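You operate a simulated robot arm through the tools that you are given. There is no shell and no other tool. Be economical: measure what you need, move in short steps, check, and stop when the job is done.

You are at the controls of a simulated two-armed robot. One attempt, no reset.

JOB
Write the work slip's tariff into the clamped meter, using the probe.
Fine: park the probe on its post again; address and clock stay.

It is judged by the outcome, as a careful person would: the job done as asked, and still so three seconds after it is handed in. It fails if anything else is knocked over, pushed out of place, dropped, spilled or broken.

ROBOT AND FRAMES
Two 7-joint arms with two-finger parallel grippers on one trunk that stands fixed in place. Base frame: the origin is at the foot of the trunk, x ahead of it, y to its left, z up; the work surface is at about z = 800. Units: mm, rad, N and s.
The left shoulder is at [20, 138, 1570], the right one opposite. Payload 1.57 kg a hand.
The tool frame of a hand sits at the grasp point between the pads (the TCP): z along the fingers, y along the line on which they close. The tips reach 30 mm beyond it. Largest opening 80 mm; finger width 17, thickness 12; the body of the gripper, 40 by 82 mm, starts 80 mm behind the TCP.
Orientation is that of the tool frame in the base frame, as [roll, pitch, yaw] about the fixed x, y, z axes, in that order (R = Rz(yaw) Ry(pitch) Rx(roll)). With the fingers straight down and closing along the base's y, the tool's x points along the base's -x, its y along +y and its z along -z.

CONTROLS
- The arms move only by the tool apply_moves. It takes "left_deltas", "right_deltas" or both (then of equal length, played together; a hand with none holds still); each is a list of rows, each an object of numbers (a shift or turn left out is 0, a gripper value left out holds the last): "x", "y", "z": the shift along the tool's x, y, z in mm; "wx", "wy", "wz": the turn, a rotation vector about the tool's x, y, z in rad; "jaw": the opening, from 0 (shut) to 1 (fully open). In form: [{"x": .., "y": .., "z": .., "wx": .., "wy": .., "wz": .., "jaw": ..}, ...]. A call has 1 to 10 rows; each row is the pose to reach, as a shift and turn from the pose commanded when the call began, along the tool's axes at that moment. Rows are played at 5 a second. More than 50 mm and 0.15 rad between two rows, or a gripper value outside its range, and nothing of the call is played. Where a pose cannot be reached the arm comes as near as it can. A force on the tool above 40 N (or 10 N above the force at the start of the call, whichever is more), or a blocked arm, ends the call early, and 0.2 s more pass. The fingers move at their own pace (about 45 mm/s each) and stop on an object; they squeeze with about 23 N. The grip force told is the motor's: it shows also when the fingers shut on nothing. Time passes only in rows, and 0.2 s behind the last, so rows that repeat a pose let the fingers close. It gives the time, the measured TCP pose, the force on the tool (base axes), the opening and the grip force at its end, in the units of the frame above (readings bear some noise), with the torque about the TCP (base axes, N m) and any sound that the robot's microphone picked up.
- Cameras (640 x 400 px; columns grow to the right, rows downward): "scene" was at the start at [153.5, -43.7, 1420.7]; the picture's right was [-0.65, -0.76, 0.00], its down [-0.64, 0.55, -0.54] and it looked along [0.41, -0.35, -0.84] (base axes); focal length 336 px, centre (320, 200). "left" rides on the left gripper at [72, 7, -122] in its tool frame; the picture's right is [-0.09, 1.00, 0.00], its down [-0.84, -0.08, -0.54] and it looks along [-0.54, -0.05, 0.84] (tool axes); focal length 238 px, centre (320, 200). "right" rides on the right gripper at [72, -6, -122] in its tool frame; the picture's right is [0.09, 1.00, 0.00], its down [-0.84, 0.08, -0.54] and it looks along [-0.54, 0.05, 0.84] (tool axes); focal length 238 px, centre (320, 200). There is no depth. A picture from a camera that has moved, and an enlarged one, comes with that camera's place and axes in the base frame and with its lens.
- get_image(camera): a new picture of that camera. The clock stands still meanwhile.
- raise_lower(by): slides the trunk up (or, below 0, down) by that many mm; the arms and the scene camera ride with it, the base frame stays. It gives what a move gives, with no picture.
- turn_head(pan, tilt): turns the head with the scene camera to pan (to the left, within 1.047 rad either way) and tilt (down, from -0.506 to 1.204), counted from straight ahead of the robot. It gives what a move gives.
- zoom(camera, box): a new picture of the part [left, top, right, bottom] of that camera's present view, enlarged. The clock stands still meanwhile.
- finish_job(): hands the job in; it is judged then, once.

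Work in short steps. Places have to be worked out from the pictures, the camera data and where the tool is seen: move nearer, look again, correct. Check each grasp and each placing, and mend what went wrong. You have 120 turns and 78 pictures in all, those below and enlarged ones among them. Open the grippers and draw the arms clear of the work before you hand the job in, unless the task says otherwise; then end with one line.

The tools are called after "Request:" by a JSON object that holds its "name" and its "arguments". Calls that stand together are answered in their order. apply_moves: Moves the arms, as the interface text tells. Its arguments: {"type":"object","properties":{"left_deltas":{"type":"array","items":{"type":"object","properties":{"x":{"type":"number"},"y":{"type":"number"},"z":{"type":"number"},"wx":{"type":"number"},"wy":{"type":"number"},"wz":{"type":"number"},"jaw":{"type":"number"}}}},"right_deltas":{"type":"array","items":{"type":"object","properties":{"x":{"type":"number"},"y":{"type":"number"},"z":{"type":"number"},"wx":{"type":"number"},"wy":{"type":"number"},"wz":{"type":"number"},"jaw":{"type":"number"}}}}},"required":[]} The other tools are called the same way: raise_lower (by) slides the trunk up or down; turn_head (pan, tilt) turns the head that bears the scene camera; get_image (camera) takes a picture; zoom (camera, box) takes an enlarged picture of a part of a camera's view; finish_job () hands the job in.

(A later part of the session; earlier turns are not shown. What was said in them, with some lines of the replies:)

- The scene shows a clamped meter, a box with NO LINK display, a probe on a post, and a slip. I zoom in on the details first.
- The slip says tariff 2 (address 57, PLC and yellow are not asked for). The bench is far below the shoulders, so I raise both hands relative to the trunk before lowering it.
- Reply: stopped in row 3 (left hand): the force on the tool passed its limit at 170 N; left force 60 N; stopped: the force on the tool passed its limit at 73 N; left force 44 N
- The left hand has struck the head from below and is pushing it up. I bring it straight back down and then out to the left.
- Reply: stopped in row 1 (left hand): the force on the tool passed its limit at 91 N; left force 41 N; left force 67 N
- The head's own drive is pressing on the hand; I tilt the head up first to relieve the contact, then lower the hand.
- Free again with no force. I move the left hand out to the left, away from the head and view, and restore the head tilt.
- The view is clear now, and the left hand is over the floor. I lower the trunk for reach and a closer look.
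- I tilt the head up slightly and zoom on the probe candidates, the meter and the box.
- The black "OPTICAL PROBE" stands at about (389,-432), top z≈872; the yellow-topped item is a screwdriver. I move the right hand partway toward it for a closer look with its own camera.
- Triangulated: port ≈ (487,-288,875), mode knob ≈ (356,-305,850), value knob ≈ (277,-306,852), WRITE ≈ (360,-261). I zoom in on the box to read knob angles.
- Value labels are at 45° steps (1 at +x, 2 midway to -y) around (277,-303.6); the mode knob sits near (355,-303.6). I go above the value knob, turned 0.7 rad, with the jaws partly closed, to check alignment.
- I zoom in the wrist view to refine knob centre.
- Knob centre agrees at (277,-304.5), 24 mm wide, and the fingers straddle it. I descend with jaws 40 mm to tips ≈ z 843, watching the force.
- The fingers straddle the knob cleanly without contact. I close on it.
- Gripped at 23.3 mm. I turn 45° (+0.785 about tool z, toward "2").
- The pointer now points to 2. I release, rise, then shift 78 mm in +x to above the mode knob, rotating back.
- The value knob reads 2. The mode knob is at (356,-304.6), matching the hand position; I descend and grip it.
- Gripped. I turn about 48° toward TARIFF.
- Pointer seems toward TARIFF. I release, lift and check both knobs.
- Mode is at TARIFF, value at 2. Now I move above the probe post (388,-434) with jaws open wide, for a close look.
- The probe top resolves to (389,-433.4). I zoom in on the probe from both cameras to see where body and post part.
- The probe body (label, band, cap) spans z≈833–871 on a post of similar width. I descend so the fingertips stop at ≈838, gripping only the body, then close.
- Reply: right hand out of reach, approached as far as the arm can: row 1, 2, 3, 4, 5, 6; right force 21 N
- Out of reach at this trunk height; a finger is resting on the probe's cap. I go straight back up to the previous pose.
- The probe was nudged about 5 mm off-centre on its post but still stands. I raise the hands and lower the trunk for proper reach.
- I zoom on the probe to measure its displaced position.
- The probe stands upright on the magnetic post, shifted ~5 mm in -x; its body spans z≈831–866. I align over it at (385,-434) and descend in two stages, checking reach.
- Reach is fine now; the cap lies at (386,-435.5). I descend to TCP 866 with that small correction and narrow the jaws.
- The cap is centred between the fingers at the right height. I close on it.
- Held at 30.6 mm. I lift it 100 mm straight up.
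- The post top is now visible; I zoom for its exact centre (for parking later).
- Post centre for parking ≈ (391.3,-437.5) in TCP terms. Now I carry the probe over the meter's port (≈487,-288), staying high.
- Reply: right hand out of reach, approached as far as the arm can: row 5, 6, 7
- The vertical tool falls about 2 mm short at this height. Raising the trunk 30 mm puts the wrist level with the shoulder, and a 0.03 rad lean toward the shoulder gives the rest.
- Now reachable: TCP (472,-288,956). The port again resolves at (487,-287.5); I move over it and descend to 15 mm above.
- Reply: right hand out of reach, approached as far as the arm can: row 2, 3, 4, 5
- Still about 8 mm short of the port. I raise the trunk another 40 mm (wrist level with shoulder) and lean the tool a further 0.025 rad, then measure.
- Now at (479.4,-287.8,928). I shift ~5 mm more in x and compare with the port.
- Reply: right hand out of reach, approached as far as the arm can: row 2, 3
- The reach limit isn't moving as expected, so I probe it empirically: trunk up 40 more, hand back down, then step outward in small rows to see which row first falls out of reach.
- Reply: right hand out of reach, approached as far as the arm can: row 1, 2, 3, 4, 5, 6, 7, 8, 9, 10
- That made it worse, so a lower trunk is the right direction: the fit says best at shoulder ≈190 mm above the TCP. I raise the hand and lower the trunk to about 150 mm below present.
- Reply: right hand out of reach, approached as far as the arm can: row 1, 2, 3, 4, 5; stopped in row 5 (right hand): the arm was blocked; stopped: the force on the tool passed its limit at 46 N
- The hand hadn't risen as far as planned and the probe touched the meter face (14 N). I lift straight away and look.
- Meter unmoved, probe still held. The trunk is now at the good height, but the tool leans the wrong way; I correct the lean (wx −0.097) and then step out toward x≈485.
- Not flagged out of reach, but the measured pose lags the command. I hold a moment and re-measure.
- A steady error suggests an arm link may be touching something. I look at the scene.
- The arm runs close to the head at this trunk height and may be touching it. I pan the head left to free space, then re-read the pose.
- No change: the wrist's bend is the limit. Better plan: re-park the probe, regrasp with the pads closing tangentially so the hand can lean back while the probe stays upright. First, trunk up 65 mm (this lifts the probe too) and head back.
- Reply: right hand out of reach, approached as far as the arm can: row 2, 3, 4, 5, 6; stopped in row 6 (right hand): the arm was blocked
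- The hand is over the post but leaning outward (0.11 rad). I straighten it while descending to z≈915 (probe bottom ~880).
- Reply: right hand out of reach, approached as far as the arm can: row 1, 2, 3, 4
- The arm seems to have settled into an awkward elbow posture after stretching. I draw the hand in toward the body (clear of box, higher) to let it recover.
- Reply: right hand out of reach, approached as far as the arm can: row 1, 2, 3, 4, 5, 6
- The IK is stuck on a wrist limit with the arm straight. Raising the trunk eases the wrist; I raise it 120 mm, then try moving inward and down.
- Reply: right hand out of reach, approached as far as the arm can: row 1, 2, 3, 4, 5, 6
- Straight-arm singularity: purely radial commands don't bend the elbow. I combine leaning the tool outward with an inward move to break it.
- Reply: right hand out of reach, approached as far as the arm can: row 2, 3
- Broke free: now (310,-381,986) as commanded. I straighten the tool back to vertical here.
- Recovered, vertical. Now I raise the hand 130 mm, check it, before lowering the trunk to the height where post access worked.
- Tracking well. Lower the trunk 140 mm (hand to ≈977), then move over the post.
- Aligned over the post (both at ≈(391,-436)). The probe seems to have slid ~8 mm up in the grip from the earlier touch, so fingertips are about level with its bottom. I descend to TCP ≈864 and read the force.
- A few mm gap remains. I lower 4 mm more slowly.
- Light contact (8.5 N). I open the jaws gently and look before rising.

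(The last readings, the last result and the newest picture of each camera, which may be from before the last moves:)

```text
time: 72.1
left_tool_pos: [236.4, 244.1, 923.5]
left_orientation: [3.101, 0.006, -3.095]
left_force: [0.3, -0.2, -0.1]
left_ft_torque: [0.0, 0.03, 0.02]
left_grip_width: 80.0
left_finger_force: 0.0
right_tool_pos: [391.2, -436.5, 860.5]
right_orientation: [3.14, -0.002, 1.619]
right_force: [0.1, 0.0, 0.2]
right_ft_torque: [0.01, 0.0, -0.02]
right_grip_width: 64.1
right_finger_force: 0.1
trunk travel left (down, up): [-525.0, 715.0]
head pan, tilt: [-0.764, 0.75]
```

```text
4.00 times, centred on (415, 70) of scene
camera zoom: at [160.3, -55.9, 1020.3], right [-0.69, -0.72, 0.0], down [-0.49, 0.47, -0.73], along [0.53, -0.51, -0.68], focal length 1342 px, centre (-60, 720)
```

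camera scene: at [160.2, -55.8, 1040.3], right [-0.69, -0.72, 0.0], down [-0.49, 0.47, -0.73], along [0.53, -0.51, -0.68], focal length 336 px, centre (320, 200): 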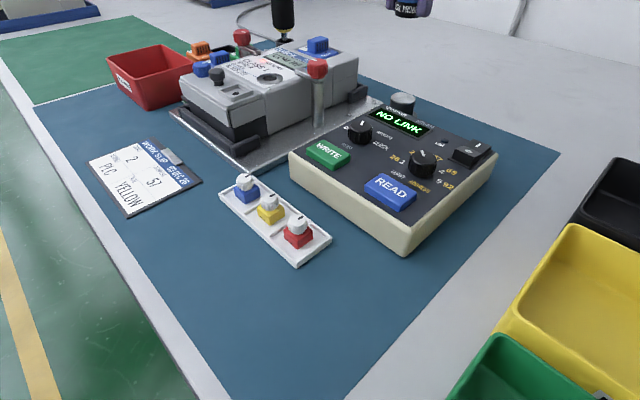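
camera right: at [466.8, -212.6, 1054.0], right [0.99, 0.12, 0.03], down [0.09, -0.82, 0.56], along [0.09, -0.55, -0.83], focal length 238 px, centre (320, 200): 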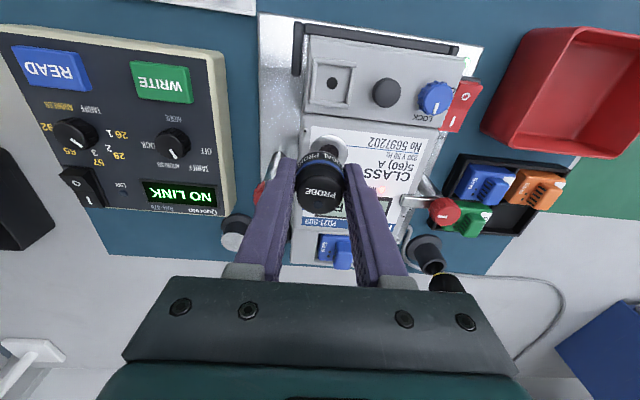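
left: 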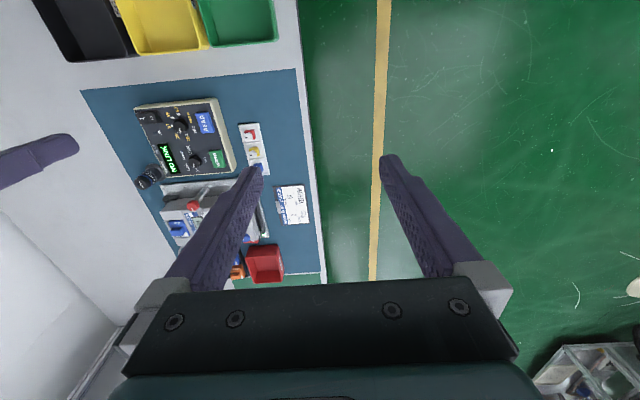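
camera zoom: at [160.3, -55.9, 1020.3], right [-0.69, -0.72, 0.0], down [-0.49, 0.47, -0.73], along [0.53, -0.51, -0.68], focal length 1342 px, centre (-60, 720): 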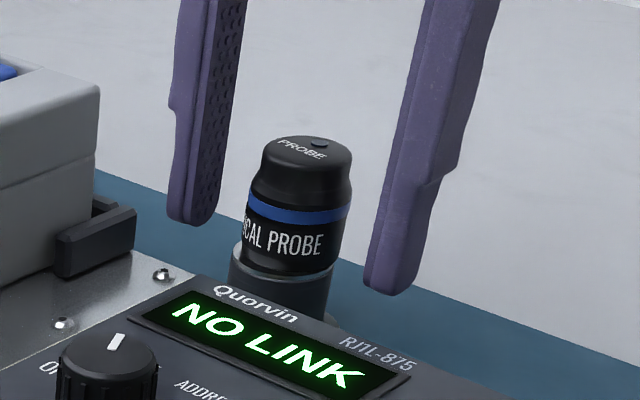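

Parked well and released. I rise 100 mm and rotate the hand toward yaw ≈2.95 (closing tangentially).

Request:
{"name": "apply_moves", "arguments": {"right_deltas": [{"z": -45}, {"z": -90}, {"z": -100, "wz": -0.14}, {"z": -100, "wz": -0.28}, {"z": -100, "wz": -0.42}, {"z": -100, "wz": -0.56}, {"z": -100, "wz": -0.7}, {"z": -100, "wz": -0.84}, {"z": -100, "wz": -0.98}, {"z": -100, "wz": -1.12}]}}

Request:
{"name": "apply_moves", "arguments": {"right_deltas": [{"wz": -0.1}, {"wz": -0.214}, {"wz": -0.214}]}}

Request:
{"name": "apply_moves", "arguments": {"right_deltas": [{"wy": -0.11}, {"wy": -0.22}, {"wy": -0.22}]}}

Request:
{"name": "get_image", "arguments": {"camera": "right"}}

```text
time: 74.3
left_tool_pos: [237.1, 243.9, 923.4]
left_orientation: [3.102, 0.006, -3.096]
left_force: [-0.4, 0.0, -0.7]
left_ft_torque: [0.0, 0.01, 0.0]
left_grip_width: 80.0
left_finger_force: 0.1
right_tool_pos: [391.2, -437.3, 960.3]
right_orientation: [3.139, 0.001, 2.741]
right_force: [0.4, 0.2, 0.3]
right_ft_torque: [0.0, 0.01, -0.01]
right_grip_width: 64.1
right_finger_force: 0.0
trunk travel left (down, up): [-525.0, 715.0]
head pan, tilt: [-0.764, 0.75]
```

```text
time: 75.1
left_tool_pos: [237.3, 244.3, 922.8]
left_orientation: [3.1, 0.006, -3.096]
left_force: [0.0, -0.5, -0.6]
left_ft_torque: [0.02, -0.01, 0.0]
left_grip_width: 79.7
left_finger_force: 0.1
right_tool_pos: [390.4, -437.4, 960.7]
right_orientation: [3.139, -0.001, 2.954]
right_force: [-0.1, -0.1, -0.2]
right_ft_torque: [-0.04, 0.02, 0.0]
right_grip_width: 64.0
right_finger_force: 0.0
trunk travel left (down, up): [-525.0, 715.0]
head pan, tilt: [-0.764, 0.75]
```

```text
time: 75.9
left_tool_pos: [236.0, 244.2, 923.4]
left_orientation: [3.102, 0.006, -3.097]
left_force: [-1.1, -0.1, 0.2]
left_ft_torque: [0.02, 0.05, -0.03]
left_grip_width: 80.1
left_finger_force: 0.1
right_tool_pos: [390.7, -436.8, 959.7]
right_orientation: [3.139, 0.224, 2.952]
right_force: [0.4, 0.4, 0.1]
right_ft_torque: [0.01, 0.0, 0.01]
right_grip_width: 64.0
right_finger_force: 0.0
trunk travel left (down, up): [-525.0, 715.0]
head pan, tilt: [-0.764, 0.75]
```

```text
16 pictures are left
camera right: at [293.2, -425.3, 1065.1], right [0.1, 0.99, -0.02], down [0.7, -0.06, 0.71], along [0.71, -0.08, -0.7], focal length 238 px, centre (320, 200)
```

right: 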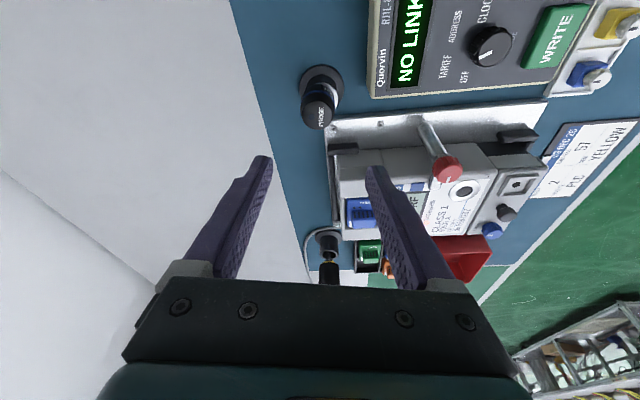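

The lean works (pitch 0.224, exact tracking). I descend straight down around the probe to TCP ≈(387.4,-435.8,867), so the slanted pads centre on its body.

Request:
{"name": "apply_moves", "arguments": {"right_deltas": [{"x": 6, "y": 0.1, "z": 22}, {"x": 12, "y": 0.2, "z": 45}, {"x": 18, "y": 0.3, "z": 67}, {"x": 22, "y": 0.4, "z": 82}, {"x": 23.9, "y": 0.4, "z": 89.6}, {"x": 23.9, "y": 0.4, "z": 89.6}]}}

Request:
{"name": "zoom", "arguments": {"camera": "scene", "box": [350, 20, 480, 120]}}

Request:
{"name": "get_image", "arguments": {"camera": "right"}}

```text
time: 77.3
left_tool_pos: [236.6, 245.4, 923.1]
left_orientation: [3.101, 0.007, -3.098]
left_force: [0.6, -0.3, -0.2]
left_ft_torque: [-0.02, 0.0, -0.01]
left_grip_width: 80.1
left_finger_force: 0.0
right_tool_pos: [387.7, -434.7, 867.0]
right_orientation: [3.138, 0.222, 2.952]
right_force: [-0.8, -0.2, -0.1]
right_ft_torque: [0.02, 0.0, 0.04]
right_grip_width: 63.7
right_finger_force: 0.0
trunk travel left (down, up): [-525.0, 715.0]
head pan, tilt: [-0.764, 0.75]
```

```text
4.00 times, centred on (415, 70) of scene
camera zoom: at [160.3, -55.9, 1020.3], right [-0.69, -0.72, 0.0], down [-0.49, 0.47, -0.73], along [0.53, -0.51, -0.68], focal length 1342 px, centre (-60, 720)
```

zoom: 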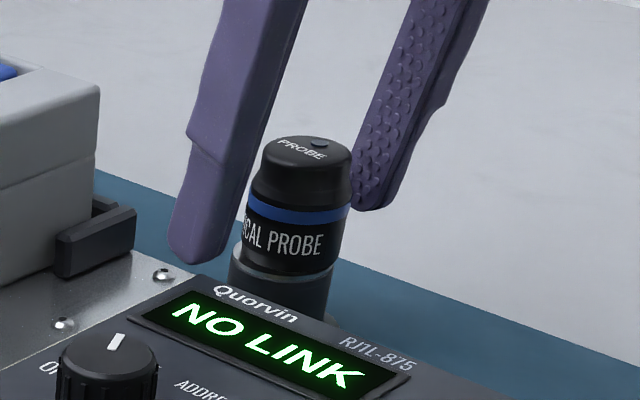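

```text
14 pictures are left
camera right: at [290.5, -423.5, 972.2], right [0.1, 0.99, -0.02], down [0.7, -0.06, 0.71], along [0.71, -0.08, -0.7], focal length 238 px, centre (320, 200)
```

right: 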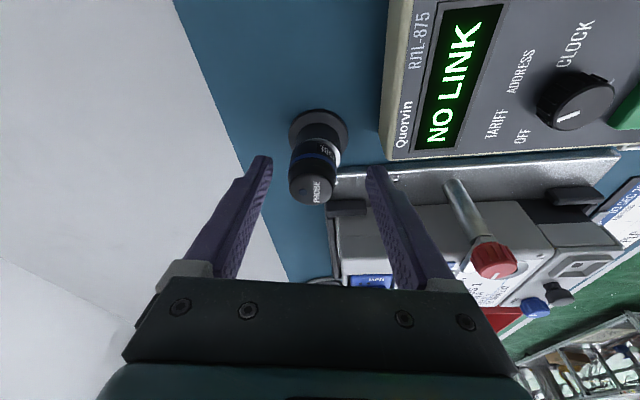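

The probe sits ~4 mm off the jaw centre toward -y; I shift the hand by that, then close.

Request:
{"name": "apply_moves", "arguments": {"right_deltas": [{"y": -4}, {"y": -4, "jaw": 0.6}, {"y": -4, "jaw": 0.45}, {"y": -4, "jaw": 0.3}, {"y": -4, "jaw": 0.3}, {"y": -4, "jaw": 0.3}]}}

Request:
{"name": "zoom", "arguments": {"camera": "scene", "box": [350, 20, 480, 120]}}

```text
time: 78.7
left_tool_pos: [236.5, 244.2, 922.2]
left_orientation: [3.101, 0.007, -3.098]
left_force: [0.5, -0.4, -0.4]
left_ft_torque: [-0.01, 0.01, 0.0]
left_grip_width: 80.0
left_finger_force: 0.1
right_tool_pos: [387.1, -439.5, 868.6]
right_orientation: [3.138, 0.223, 2.953]
right_force: [0.1, -0.3, 0.1]
right_ft_torque: [-0.07, 0.04, 0.03]
right_grip_width: 30.7
right_finger_force: 21.5
trunk travel left (down, up): [-525.0, 715.0]
head pan, tilt: [-0.764, 0.75]
```

```text
4.00 times, centred on (415, 70) of scene
camera zoom: at [160.3, -55.9, 1020.3], right [-0.69, -0.72, 0.0], down [-0.49, 0.47, -0.73], along [0.53, -0.51, -0.68], focal length 1342 px, centre (-60, 720)
```

zoom: 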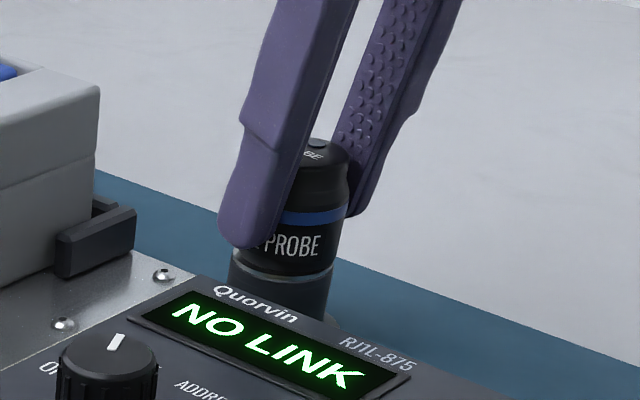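

Gripped at 30.7 mm; probe unmoved on the post. I lift 60 mm by hand and check, then trunk +60.

Request:
{"name": "apply_moves", "arguments": {"right_deltas": [{"x": 2.2, "z": -9.7}, {"x": 4.4, "z": -19.5}, {"x": 8.9, "z": -39}, {"x": 13.3, "z": -58.5}, {"x": 13.3, "z": -58.5}]}}

Request:
{"name": "raise_lower", "arguments": {"by": 60}}

```text
time: 79.9
left_tool_pos: [236.1, 244.6, 922.1]
left_orientation: [3.102, 0.008, -3.094]
left_force: [0.2, -0.3, 0.6]
left_ft_torque: [-0.01, -0.01, 0.0]
left_grip_width: 80.0
left_finger_force: 0.0
right_tool_pos: [359.9, -434.3, 922.0]
right_orientation: [3.138, 0.222, 2.951]
right_force: [-0.5, -0.6, -1.1]
right_ft_torque: [-0.01, -0.01, -0.01]
right_grip_width: 30.5
right_finger_force: 22.7
trunk travel left (down, up): [-525.0, 715.0]
head pan, tilt: [-0.764, 0.75]
```

```text
time: 80.9
left_tool_pos: [236.6, 245.3, 982.3]
left_orientation: [3.102, 0.006, -3.095]
left_force: [-0.1, -0.6, 0.0]
left_ft_torque: [0.01, 0.0, 0.03]
left_grip_width: 79.8
left_finger_force: 0.0
right_tool_pos: [362.1, -434.5, 980.5]
right_orientation: [3.139, 0.22, 2.952]
right_force: [-0.1, 0.0, -0.4]
right_ft_torque: [0.01, 0.02, 0.01]
right_grip_width: 30.7
right_finger_force: 22.3
trunk travel left (down, up): [-585.0, 655.0]
head pan, tilt: [-0.764, 0.75]
```

Held and clear. I carry it over the meter to just short of the port (478,-287,965).

Request:
{"name": "apply_moves", "arguments": {"right_deltas": [{"x": -16, "y": 33.4, "z": 5}, {"x": -32, "y": 66.8, "z": 11}, {"x": -48, "y": 100, "z": 18}, {"x": -64, "y": 134, "z": 26}, {"x": -80.6, "y": 167.1, "z": 33.7}, {"x": -80.6, "y": 167.1, "z": 33.7}]}}

Request:
{"name": "get_image", "arguments": {"camera": "right"}}

```text
time: 82.3
left_tool_pos: [237.0, 244.0, 983.3]
left_orientation: [3.102, 0.008, -3.097]
left_force: [0.6, -0.3, 0.4]
left_ft_torque: [-0.01, 0.01, 0.0]
left_grip_width: 79.9
left_finger_force: 0.1
right_tool_pos: [475.8, -286.1, 966.7]
right_orientation: [3.139, 0.221, 2.951]
right_force: [0.8, 0.3, 0.3]
right_ft_torque: [-0.01, -0.03, -0.03]
right_grip_width: 30.6
right_finger_force: 22.2
trunk travel left (down, up): [-585.0, 655.0]
head pan, tilt: [-0.764, 0.75]
```

```text
12 pictures are left
camera right: at [379.6, -274.1, 1072.4], right [0.1, 0.99, -0.02], down [0.7, -0.06, 0.71], along [0.71, -0.08, -0.7], focal length 238 px, centre (320, 200)
```

right: 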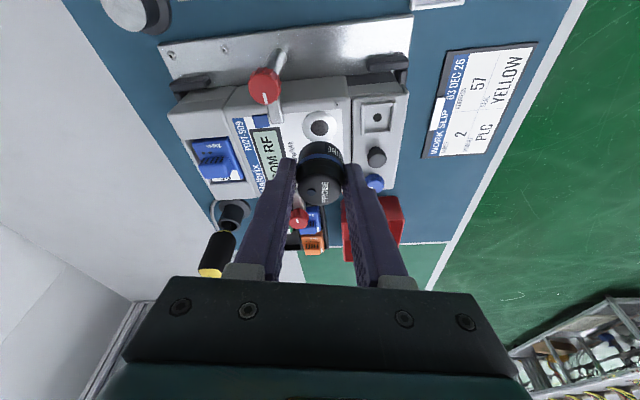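

Reach is good with the lean. In this view the port lies about (+7.5,-2.5) from the probe axis; I correct and descend to ~13 mm above it.

Request:
{"name": "apply_moves", "arguments": {"right_deltas": [{"x": -5, "y": -0.6, "z": 6}, {"x": -3, "y": -1.1, "z": 22}, {"x": 1.6, "y": -1.1, "z": 42.7}, {"x": 1.6, "y": -1.1, "z": 42.7}]}}

Request:
{"name": "zoom", "arguments": {"camera": "right", "box": [260, 100, 380, 230]}}

Request:
{"name": "zoom", "arguments": {"camera": "scene", "box": [200, 10, 340, 110]}}

```text
time: 83.3
left_tool_pos: [236.4, 245.0, 983.1]
left_orientation: [3.1, 0.007, -3.097]
left_force: [0.1, 0.6, 0.7]
left_ft_torque: [-0.02, -0.05, 0.0]
left_grip_width: 80.0
left_finger_force: 0.1
right_tool_pos: [483.6, -289.3, 925.1]
right_orientation: [3.138, 0.222, 2.951]
right_force: [0.1, -0.4, -0.1]
right_ft_torque: [-0.01, 0.0, 0.01]
right_grip_width: 30.6
right_finger_force: 22.2
trunk travel left (down, up): [-585.0, 655.0]
head pan, tilt: [-0.764, 0.75]
```

```text
3.08 times, centred on (320, 165) of right
camera zoom: at [386.7, -277.3, 1030.0], right [0.1, 0.99, -0.02], down [0.7, -0.06, 0.71], along [0.71, -0.08, -0.7], focal length 733 px, centre (320, 308)
```

zoom: 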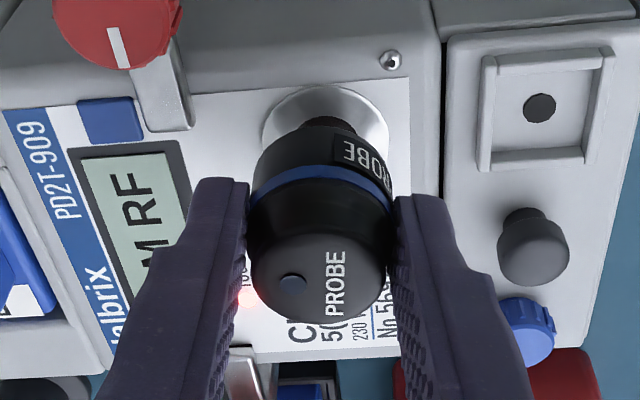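

```text
4.00 times, centred on (270, 60) of scene
camera zoom: at [160.2, -55.8, 1080.3], right [-0.69, -0.72, 0.0], down [-0.49, 0.47, -0.73], along [0.53, -0.51, -0.68], focal length 1342 px, centre (520, 760)
```

zoom: 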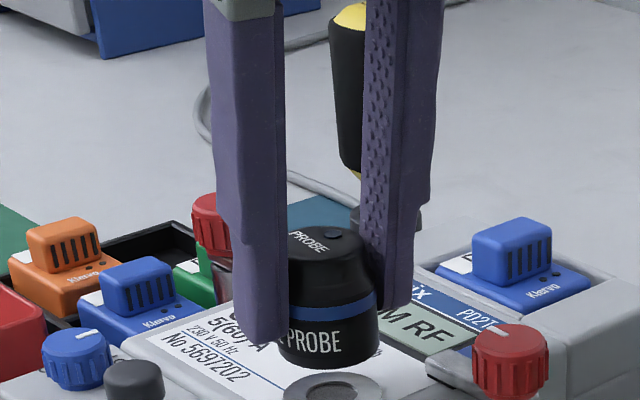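

Probe and port agree within ~1 mm in both views. I descend vertically in fine steps to contact.

Request:
{"name": "apply_moves", "arguments": {"right_deltas": [{"x": 1.3, "y": 0.3, "z": 5.9}, {"x": 2.2, "y": 0.5, "z": 9.8}, {"x": 2.5, "y": 0.5, "z": 11.2}, {"x": 2.7, "y": 0.5, "z": 12.2}]}}

Request:
{"name": "zoom", "arguments": {"camera": "scene", "box": [200, 20, 460, 180]}}

```text
time: 84.3
left_tool_pos: [235.9, 243.3, 982.6]
left_orientation: [3.101, 0.007, -3.096]
left_force: [-0.8, 0.2, 0.0]
left_ft_torque: [0.04, 0.01, -0.01]
left_grip_width: 80.0
left_finger_force: 0.2
right_tool_pos: [484.7, -288.3, 913.0]
right_orientation: [3.139, 0.22, 2.953]
right_force: [0.8, 0.2, -1.7]
right_ft_torque: [0.01, 0.03, -0.04]
right_grip_width: 30.7
right_finger_force: 21.8
trunk travel left (down, up): [-585.0, 655.0]
head pan, tilt: [-0.764, 0.75]
```

```text
2.46 times, centred on (330, 100) of scene
camera zoom: at [160.1, -55.8, 1080.2], right [-0.69, -0.72, 0.0], down [-0.49, 0.47, -0.73], along [0.53, -0.51, -0.68], focal length 826 px, centre (295, 446)
```

zoom: 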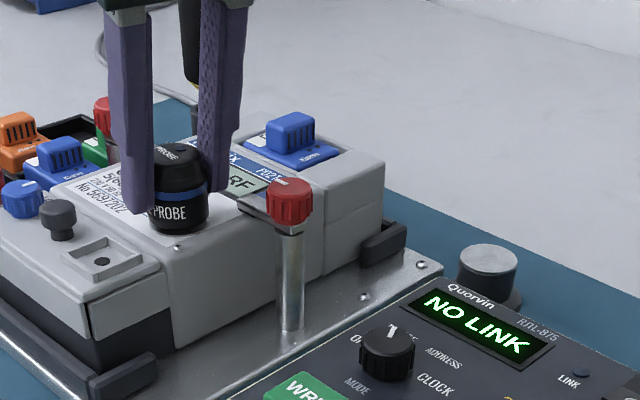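

Almost down, no contact yet. I lower another 3 mm in 1 mm steps.

Request:
{"name": "apply_moves", "arguments": {"right_deltas": [{"x": 0.2, "z": 1}, {"x": 0.45, "z": 2}, {"x": 0.67, "z": 3}, {"x": 0.67, "z": 3}]}}

```text
time: 85.3
left_tool_pos: [236.8, 244.9, 982.7]
left_orientation: [3.101, 0.007, -3.096]
left_force: [0.5, -0.5, -0.5]
left_ft_torque: [-0.02, -0.01, -0.04]
left_grip_width: 79.7
left_finger_force: 0.1
right_tool_pos: [485.6, -288.2, 909.9]
right_orientation: [3.137, 0.221, 2.951]
right_force: [0.2, -1.0, -1.4]
right_ft_torque: [-0.01, 0.0, 0.01]
right_grip_width: 30.4
right_finger_force: 21.9
trunk travel left (down, up): [-585.0, 655.0]
head pan, tilt: [-0.764, 0.75]
```

Still no contact; 3 mm further.

Request:
{"name": "apply_moves", "arguments": {"right_deltas": [{"x": 0.2, "z": 1}, {"x": 0.45, "z": 2}, {"x": 0.67, "z": 3}, {"x": 0.67, "z": 3}]}}

Request:
{"name": "zoom", "arguments": {"camera": "scene", "box": [220, 40, 440, 180]}}

```text
time: 86.3
left_tool_pos: [236.9, 244.4, 982.9]
left_orientation: [3.102, 0.008, -3.097]
left_force: [-0.2, 1.2, 0.0]
left_ft_torque: [-0.02, -0.01, 0.02]
left_grip_width: 80.4
left_finger_force: 0.0
right_tool_pos: [485.6, -288.5, 908.0]
right_orientation: [3.139, 0.224, 2.952]
right_force: [-0.4, 1.1, 12.3]
right_ft_torque: [-0.05, -0.04, -0.07]
right_grip_width: 30.4
right_finger_force: 21.9
trunk travel left (down, up): [-585.0, 655.0]
head pan, tilt: [-0.764, 0.75]
```

```text
2.86 times, centred on (330, 110) of scene
camera zoom: at [161.1, -56.2, 1080.5], right [-0.69, -0.72, 0.0], down [-0.49, 0.47, -0.73], along [0.53, -0.51, -0.68], focal length 959 px, centre (291, 457)
```

zoom: 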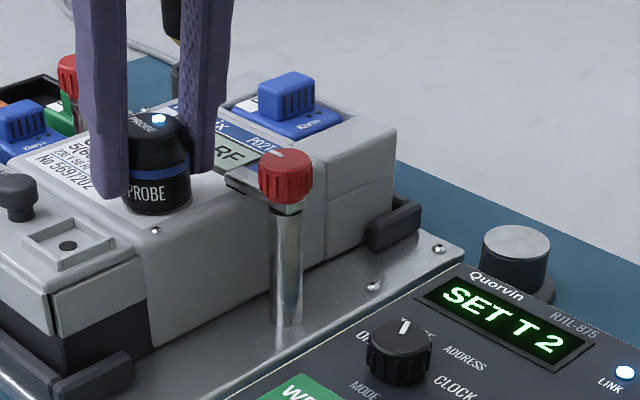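

Linked: probe LED lit, display "SET T 2". I release the probe with a small opening (40 mm) and check it stays.

Request:
{"name": "apply_moves", "arguments": {"right_deltas": [{"jaw": 0.42}, {"jaw": 0.5}, {"jaw": 0.5}]}}

Request:
{"name": "apply_moves", "arguments": {"right_deltas": [{"x": -2.2, "z": -9.7}, {"x": -6.6, "z": -29}, {"x": -13, "z": -58}, {"x": -17.7, "z": -78}]}}

Request:
{"name": "zoom", "arguments": {"camera": "scene", "box": [220, 40, 440, 180]}}

```text
time: 87.1
left_tool_pos: [236.0, 244.8, 982.1]
left_orientation: [3.101, 0.007, -3.096]
left_force: [0.4, 1.1, -0.3]
left_ft_torque: [-0.01, 0.0, 0.0]
left_grip_width: 79.9
left_finger_force: 0.1
right_tool_pos: [485.7, -288.4, 906.4]
right_orientation: [3.138, 0.222, 2.952]
right_force: [1.3, 0.8, 0.1]
right_ft_torque: [-0.01, 0.02, -0.02]
right_grip_width: 39.8
right_finger_force: 0.1
trunk travel left (down, up): [-585.0, 655.0]
head pan, tilt: [-0.764, 0.75]
```

```text
time: 88.1
left_tool_pos: [236.0, 244.9, 982.6]
left_orientation: [3.102, 0.007, -3.097]
left_force: [0.1, -0.6, -0.5]
left_ft_torque: [0.03, 0.0, 0.04]
left_grip_width: 80.0
left_finger_force: 0.1
right_tool_pos: [485.0, -289.2, 986.1]
right_orientation: [3.138, 0.222, 2.952]
right_force: [-0.2, -0.1, -0.1]
right_ft_torque: [-0.02, -0.03, -0.02]
right_grip_width: 39.9
right_finger_force: 0.0
trunk travel left (down, up): [-585.0, 655.0]
head pan, tilt: [-0.764, 0.75]
```

```text
2.86 times, centred on (330, 110) of scene
camera zoom: at [160.3, -55.9, 1080.3], right [-0.69, -0.72, 0.0], down [-0.49, 0.47, -0.73], along [0.53, -0.51, -0.68], focal length 959 px, centre (291, 457)
```

zoom: 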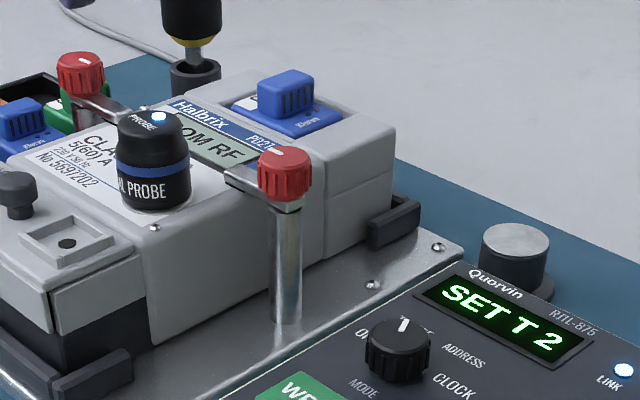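

The link holds with the probe seated. Next: close the fingers and move over WRITE at (355,-255.5, top ≈847), stopping ~27 mm above.

Request:
{"name": "apply_moves", "arguments": {"right_deltas": [{"x": 33, "y": 2, "z": -7.5, "jaw": 0.2}, {"x": 66, "y": 4, "z": -15, "jaw": 0}, {"x": 99.5, "y": 6.2, "z": -22.6}, {"x": 132.7, "y": 8.3, "z": -30.2}, {"x": 141, "y": 8.3, "z": 9}, {"x": 150.7, "y": 8.3, "z": 48.8}, {"x": 150.7, "y": 8.3, "z": 48.8}]}}

Request:
{"name": "zoom", "arguments": {"camera": "scene", "box": [260, 80, 460, 230]}}

```text
time: 89.7
left_tool_pos: [236.9, 245.4, 983.2]
left_orientation: [3.102, 0.007, -3.096]
left_force: [-0.7, -0.7, 0.8]
left_ft_torque: [0.01, 0.03, 0.02]
left_grip_width: 80.0
left_finger_force: 0.1
right_tool_pos: [351.4, -255.3, 905.6]
right_orientation: [3.137, 0.222, 2.95]
right_force: [-0.4, -1.1, 0.1]
right_ft_torque: [-0.01, -0.01, -0.02]
right_grip_width: 0.0
right_finger_force: 20.9
trunk travel left (down, up): [-585.0, 655.0]
head pan, tilt: [-0.764, 0.75]
```

```text
2.67 times, centred on (360, 155) of scene
camera zoom: at [160.2, -55.9, 1080.3], right [-0.69, -0.72, 0.0], down [-0.49, 0.47, -0.73], along [0.53, -0.51, -0.68], focal length 895 px, centre (213, 320)
```

zoom: 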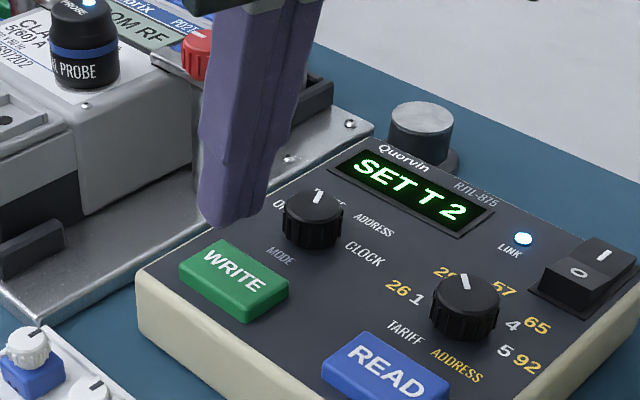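

The tip is right above WRITE's centre. I press down slowly and read the force.

Request:
{"name": "apply_moves", "arguments": {"right_deltas": [{"x": 4.4, "z": 19.5}, {"x": 5.8, "z": 25.4}, {"x": 6.2, "z": 27.3}, {"x": 6.7, "z": 29.3}]}}

```text
time: 90.7
left_tool_pos: [236.2, 244.1, 983.8]
left_orientation: [3.1, 0.007, -3.096]
left_force: [0.0, 0.2, 0.0]
left_ft_torque: [-0.01, 0.01, 0.02]
left_grip_width: 80.0
left_finger_force: 0.1
right_tool_pos: [353.3, -255.2, 874.9]
right_orientation: [3.136, 0.224, 2.951]
right_force: [0.3, -0.2, 2.4]
right_ft_torque: [0.01, 0.03, 0.0]
right_grip_width: 0.1
right_finger_force: 21.3
trunk travel left (down, up): [-585.0, 655.0]
head pan, tilt: [-0.764, 0.75]
heard: click
```

A click was heard with light force. I rise and read the display.

Request:
{"name": "apply_moves", "arguments": {"right_deltas": [{"x": -2.2, "z": -9.7}, {"x": -8.9, "z": -39}, {"x": -13.3, "z": -58.5}]}}

Request:
{"name": "zoom", "arguments": {"camera": "scene", "box": [220, 40, 440, 190]}}

```text
time: 91.5
left_tool_pos: [235.8, 243.9, 982.1]
left_orientation: [3.103, 0.006, -3.096]
left_force: [0.7, -0.3, -0.1]
left_ft_torque: [0.01, 0.0, 0.04]
left_grip_width: 80.1
left_finger_force: 0.1
right_tool_pos: [351.0, -254.4, 935.6]
right_orientation: [3.138, 0.221, 2.951]
right_force: [-0.5, 0.4, -0.7]
right_ft_torque: [0.0, 0.01, -0.01]
right_grip_width: 0.0
right_finger_force: 21.4
trunk travel left (down, up): [-585.0, 655.0]
head pan, tilt: [-0.764, 0.75]
```

```text
2.67 times, centred on (330, 115) of scene
camera zoom: at [160.3, -55.9, 1080.3], right [-0.69, -0.72, 0.0], down [-0.49, 0.47, -0.73], along [0.53, -0.51, -0.68], focal length 895 px, centre (293, 427)
```

zoom: 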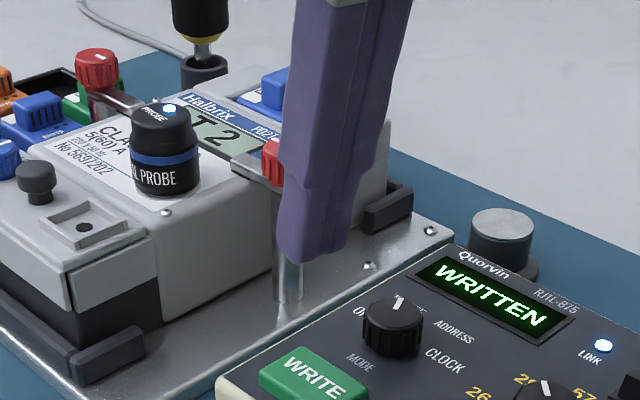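

Display says WRITTEN and the meter shows "T 2". Now I fetch the probe: rise, open to 40 mm and return above it at (485.5,-289).

Request:
{"name": "apply_moves", "arguments": {"right_deltas": [{"x": -6, "z": -25, "jaw": 0.5}, {"x": -11.3, "z": -49.7}, {"x": -45, "y": -2.2, "z": -42}, {"x": -79, "y": -4.5, "z": -34.4}, {"x": -112, "y": -6.8, "z": -26.7}, {"x": -146, "y": -9, "z": -19}, {"x": -146, "y": -9, "z": -19}]}}

```text
time: 93.1
left_tool_pos: [236.6, 244.1, 983.0]
left_orientation: [3.101, 0.006, -3.096]
left_force: [-0.1, 0.0, -0.4]
left_ft_torque: [-0.03, -0.02, -0.03]
left_grip_width: 79.9
left_finger_force: 0.0
right_tool_pos: [487.8, -290.2, 985.4]
right_orientation: [3.139, 0.223, 2.953]
right_force: [-0.5, 0.0, -0.4]
right_ft_torque: [0.01, 0.01, 0.01]
right_grip_width: 39.9
right_finger_force: 0.1
trunk travel left (down, up): [-585.0, 655.0]
head pan, tilt: [-0.764, 0.75]
```

I correct by (-2,+1) and descend straight around the probe to the release pose, then close.

Request:
{"name": "apply_moves", "arguments": {"right_deltas": [{"x": 2.1, "y": 0.7, "z": -0.5}, {"x": 8.8, "y": 0.7, "z": 28.7}, {"x": 15.4, "y": 0.7, "z": 58}, {"x": 19.4, "y": 0.7, "z": 75.5}, {"x": 19.4, "y": 0.7, "z": 75.5, "jaw": 0.3}, {"x": 19.4, "y": 0.7, "z": 75.5, "jaw": 0.3}, {"x": 19.4, "y": 0.7, "z": 75.5, "jaw": 0.3}]}}

```text
time: 94.7
left_tool_pos: [236.3, 244.9, 983.3]
left_orientation: [3.101, 0.006, -3.097]
left_force: [0.2, -0.4, -0.6]
left_ft_torque: [-0.01, 0.03, 0.0]
left_grip_width: 80.1
left_finger_force: 0.1
right_tool_pos: [484.2, -288.6, 907.1]
right_orientation: [3.139, 0.22, 2.952]
right_force: [-0.4, 0.6, 0.3]
right_ft_torque: [0.04, -0.01, 0.01]
right_grip_width: 30.5
right_finger_force: 22.2
trunk travel left (down, up): [-585.0, 655.0]
head pan, tilt: [-0.764, 0.75]
```

Gripped at 30.5 mm. I lift vertically 65 mm and carry it back over the post.

Request:
{"name": "apply_moves", "arguments": {"right_deltas": [{"x": -2.2, "z": -9.7}, {"x": -8, "z": -35}, {"x": -14.4, "z": -63.4}, {"x": -1.4, "y": -33.2, "z": -66.4}, {"x": 11.7, "y": -66.4, "z": -69.3}, {"x": 24.7, "y": -99.5, "z": -72.3}, {"x": 37.8, "y": -132.7, "z": -75.2}, {"x": 50.8, "y": -165.9, "z": -78.2}, {"x": 50.8, "y": -165.9, "z": -78.2}]}}

Request:
{"name": "get_image", "arguments": {"camera": "right"}}

```text
time: 96.7
left_tool_pos: [236.6, 244.5, 984.4]
left_orientation: [3.1, 0.008, -3.094]
left_force: [-0.4, 0.2, 0.1]
left_ft_torque: [-0.02, -0.03, -0.01]
left_grip_width: 80.0
left_finger_force: 0.0
right_tool_pos: [387.6, -439.3, 973.1]
right_orientation: [3.137, 0.222, 2.952]
right_force: [-0.3, -0.1, -0.4]
right_ft_torque: [0.02, 0.01, 0.01]
right_grip_width: 30.2
right_finger_force: 22.0
trunk travel left (down, up): [-585.0, 655.0]
head pan, tilt: [-0.764, 0.75]
```

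```text
4 pictures are left
camera right: at [290.2, -427.8, 1077.8], right [0.1, 0.99, -0.02], down [0.7, -0.06, 0.71], along [0.71, -0.08, -0.7], focal length 238 px, centre (320, 200)
```

right: 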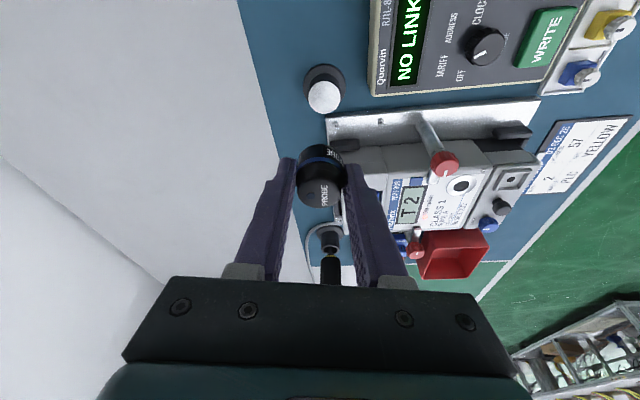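

Post and probe axis both resolve at (390,-440): aligned. I descend vertically to ~6 mm above seating.

Request:
{"name": "apply_moves", "arguments": {"right_deltas": [{"x": 8, "z": 35}, {"x": 15, "z": 66}, {"x": 19.5, "z": 86}, {"x": 21.8, "z": 95.5}, {"x": 21.8, "z": 95.5}]}}

Request:
{"name": "zoom", "arguments": {"camera": "scene", "box": [350, 30, 480, 130]}}

```text
time: 97.9
left_tool_pos: [236.5, 243.5, 983.9]
left_orientation: [3.1, 0.006, -3.095]
left_force: [-0.2, 0.7, 0.1]
left_ft_torque: [0.0, -0.01, -0.03]
left_grip_width: 80.2
left_finger_force: 0.1
right_tool_pos: [386.7, -437.5, 874.3]
right_orientation: [3.137, 0.223, 2.95]
right_force: [0.0, -0.7, -1.0]
right_ft_torque: [-0.01, -0.01, 0.04]
right_grip_width: 30.5
right_finger_force: 21.9
trunk travel left (down, up): [-585.0, 655.0]
head pan, tilt: [-0.764, 0.75]
```

```text
4.00 times, centred on (415, 80) of scene
camera zoom: at [160.2, -55.8, 1080.3], right [-0.69, -0.72, 0.0], down [-0.49, 0.47, -0.73], along [0.53, -0.51, -0.68], focal length 1342 px, centre (-60, 680)
```

zoom: 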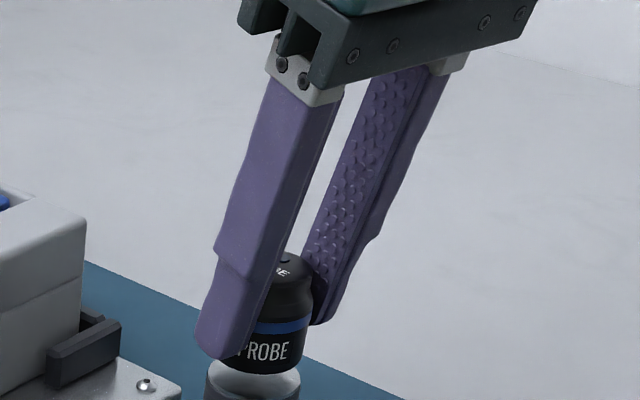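

About 2 mm off by this view; I apply a (+1,+1) correction and lower in 1 mm steps to contact.

Request:
{"name": "apply_moves", "arguments": {"right_deltas": [{"x": -0.7, "y": 1.2, "z": 0.2}, {"x": -0.1, "y": 1.2, "z": 3}, {"x": 0.3, "y": 1.2, "z": 5}, {"x": 0.5, "y": 1.2, "z": 6}]}}

```text
time: 98.9
left_tool_pos: [236.1, 244.5, 983.6]
left_orientation: [3.101, 0.006, -3.095]
left_force: [0.7, -0.1, -0.2]
left_ft_torque: [0.04, -0.01, -0.02]
left_grip_width: 80.0
left_finger_force: 0.1
right_tool_pos: [388.7, -437.2, 868.6]
right_orientation: [3.138, 0.223, 2.951]
right_force: [0.2, -0.2, -1.9]
right_ft_torque: [-0.01, 0.03, -0.02]
right_grip_width: 30.5
right_finger_force: 21.9
trunk travel left (down, up): [-585.0, 655.0]
head pan, tilt: [-0.764, 0.75]
```

No contact yet; 3 mm more.

Request:
{"name": "apply_moves", "arguments": {"right_deltas": [{"x": 0.2, "z": 1}, {"x": 0.4, "z": 2}, {"x": 0.7, "z": 3}]}}

```text
time: 99.7
left_tool_pos: [238.3, 244.5, 983.8]
left_orientation: [3.1, 0.006, -3.095]
left_force: [0.1, 0.4, -0.4]
left_ft_torque: [-0.01, 0.01, -0.03]
left_grip_width: 80.0
left_finger_force: 0.1
right_tool_pos: [389.1, -437.2, 866.7]
right_orientation: [3.137, 0.222, 2.95]
right_force: [-1.4, 1.8, 5.6]
right_ft_torque: [-0.02, 0.03, 0.01]
right_grip_width: 30.5
right_finger_force: 21.9
trunk travel left (down, up): [-585.0, 655.0]
head pan, tilt: [-0.764, 0.75]
```

Seated with light contact (5.6 N). I open the jaws, then rise vertically clear.

Request:
{"name": "apply_moves", "arguments": {"right_deltas": [{"jaw": 0.45}, {"jaw": 0.6}, {"jaw": 0.8}, {"jaw": 0.8}, {"jaw": 0.8}]}}

Request:
{"name": "apply_moves", "arguments": {"right_deltas": [{"x": -4.4, "z": -19.5}, {"x": -11, "z": -48}, {"x": -20, "z": -88}, {"x": -29, "z": -127}]}}

Request:
{"name": "get_image", "arguments": {"camera": "scene"}}

```text
time: 100.9
left_tool_pos: [235.8, 245.3, 983.0]
left_orientation: [3.1, 0.008, -3.097]
left_force: [0.1, 0.1, 0.2]
left_ft_torque: [0.01, 0.01, 0.06]
left_grip_width: 79.9
left_finger_force: 0.0
right_tool_pos: [388.4, -438.1, 866.5]
right_orientation: [3.137, 0.222, 2.951]
right_force: [-0.3, 0.1, -0.3]
right_ft_torque: [0.0, 0.0, -0.01]
right_grip_width: 63.8
right_finger_force: 0.1
trunk travel left (down, up): [-585.0, 655.0]
head pan, tilt: [-0.764, 0.75]
```

```text
time: 101.9
left_tool_pos: [236.8, 243.9, 983.1]
left_orientation: [3.101, 0.007, -3.095]
left_force: [-0.4, 0.3, 0.1]
left_ft_torque: [0.05, 0.04, -0.01]
left_grip_width: 79.7
left_finger_force: 0.1
right_tool_pos: [388.3, -437.8, 997.8]
right_orientation: [3.138, 0.221, 2.952]
right_force: [-0.3, 0.3, 0.0]
right_ft_torque: [0.02, -0.03, -0.01]
right_grip_width: 64.1
right_finger_force: 0.1
trunk travel left (down, up): [-585.0, 655.0]
head pan, tilt: [-0.764, 0.75]
```

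```text
2 pictures are left
camera scene: at [160.3, -56.0, 1080.3], right [-0.69, -0.72, 0.0], down [-0.49, 0.47, -0.73], along [0.53, -0.51, -0.68], focal length 336 px, centre (320, 200)
```

scene: 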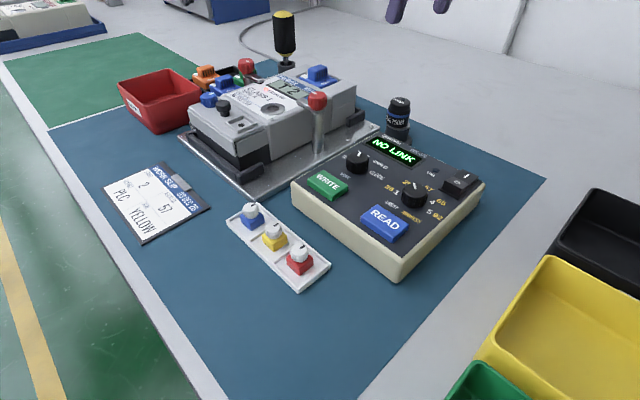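

I zoom once more on the post and meter to confirm the probe is centred and the tariff shown.

Request:
{"name": "zoom", "arguments": {"camera": "scene", "box": [250, 50, 450, 190]}}

```text
2.86 times, centred on (350, 120) of scene
camera zoom: at [160.3, -56.0, 1080.3], right [-0.69, -0.72, 0.0], down [-0.49, 0.47, -0.73], along [0.53, -0.51, -0.68], focal length 959 px, centre (234, 429)
```

zoom: 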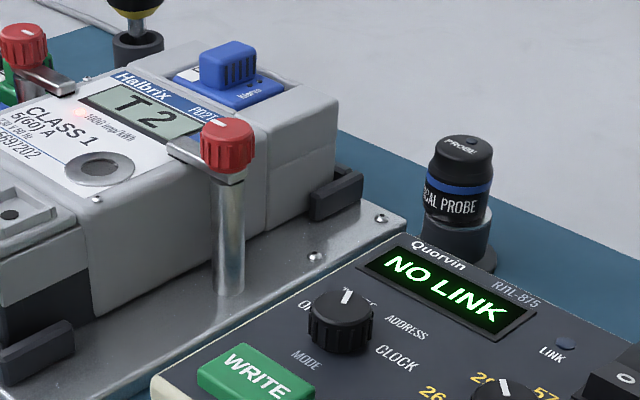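

The probe is parked upright on its post, the meter shows T 2, and both hands are open and clear. I hand in.

Request:
{"name": "finish_job", "arguments": {}}

```text
The job is handed in.
```

Tariff 2 from the work slip is written into the clamped meter: the programmer showed WRITTEN and the meter now shows "T 2". The probe is back upright on its post. I left address and clock alone. The programmer's dials are still set to TARIFF and 2.
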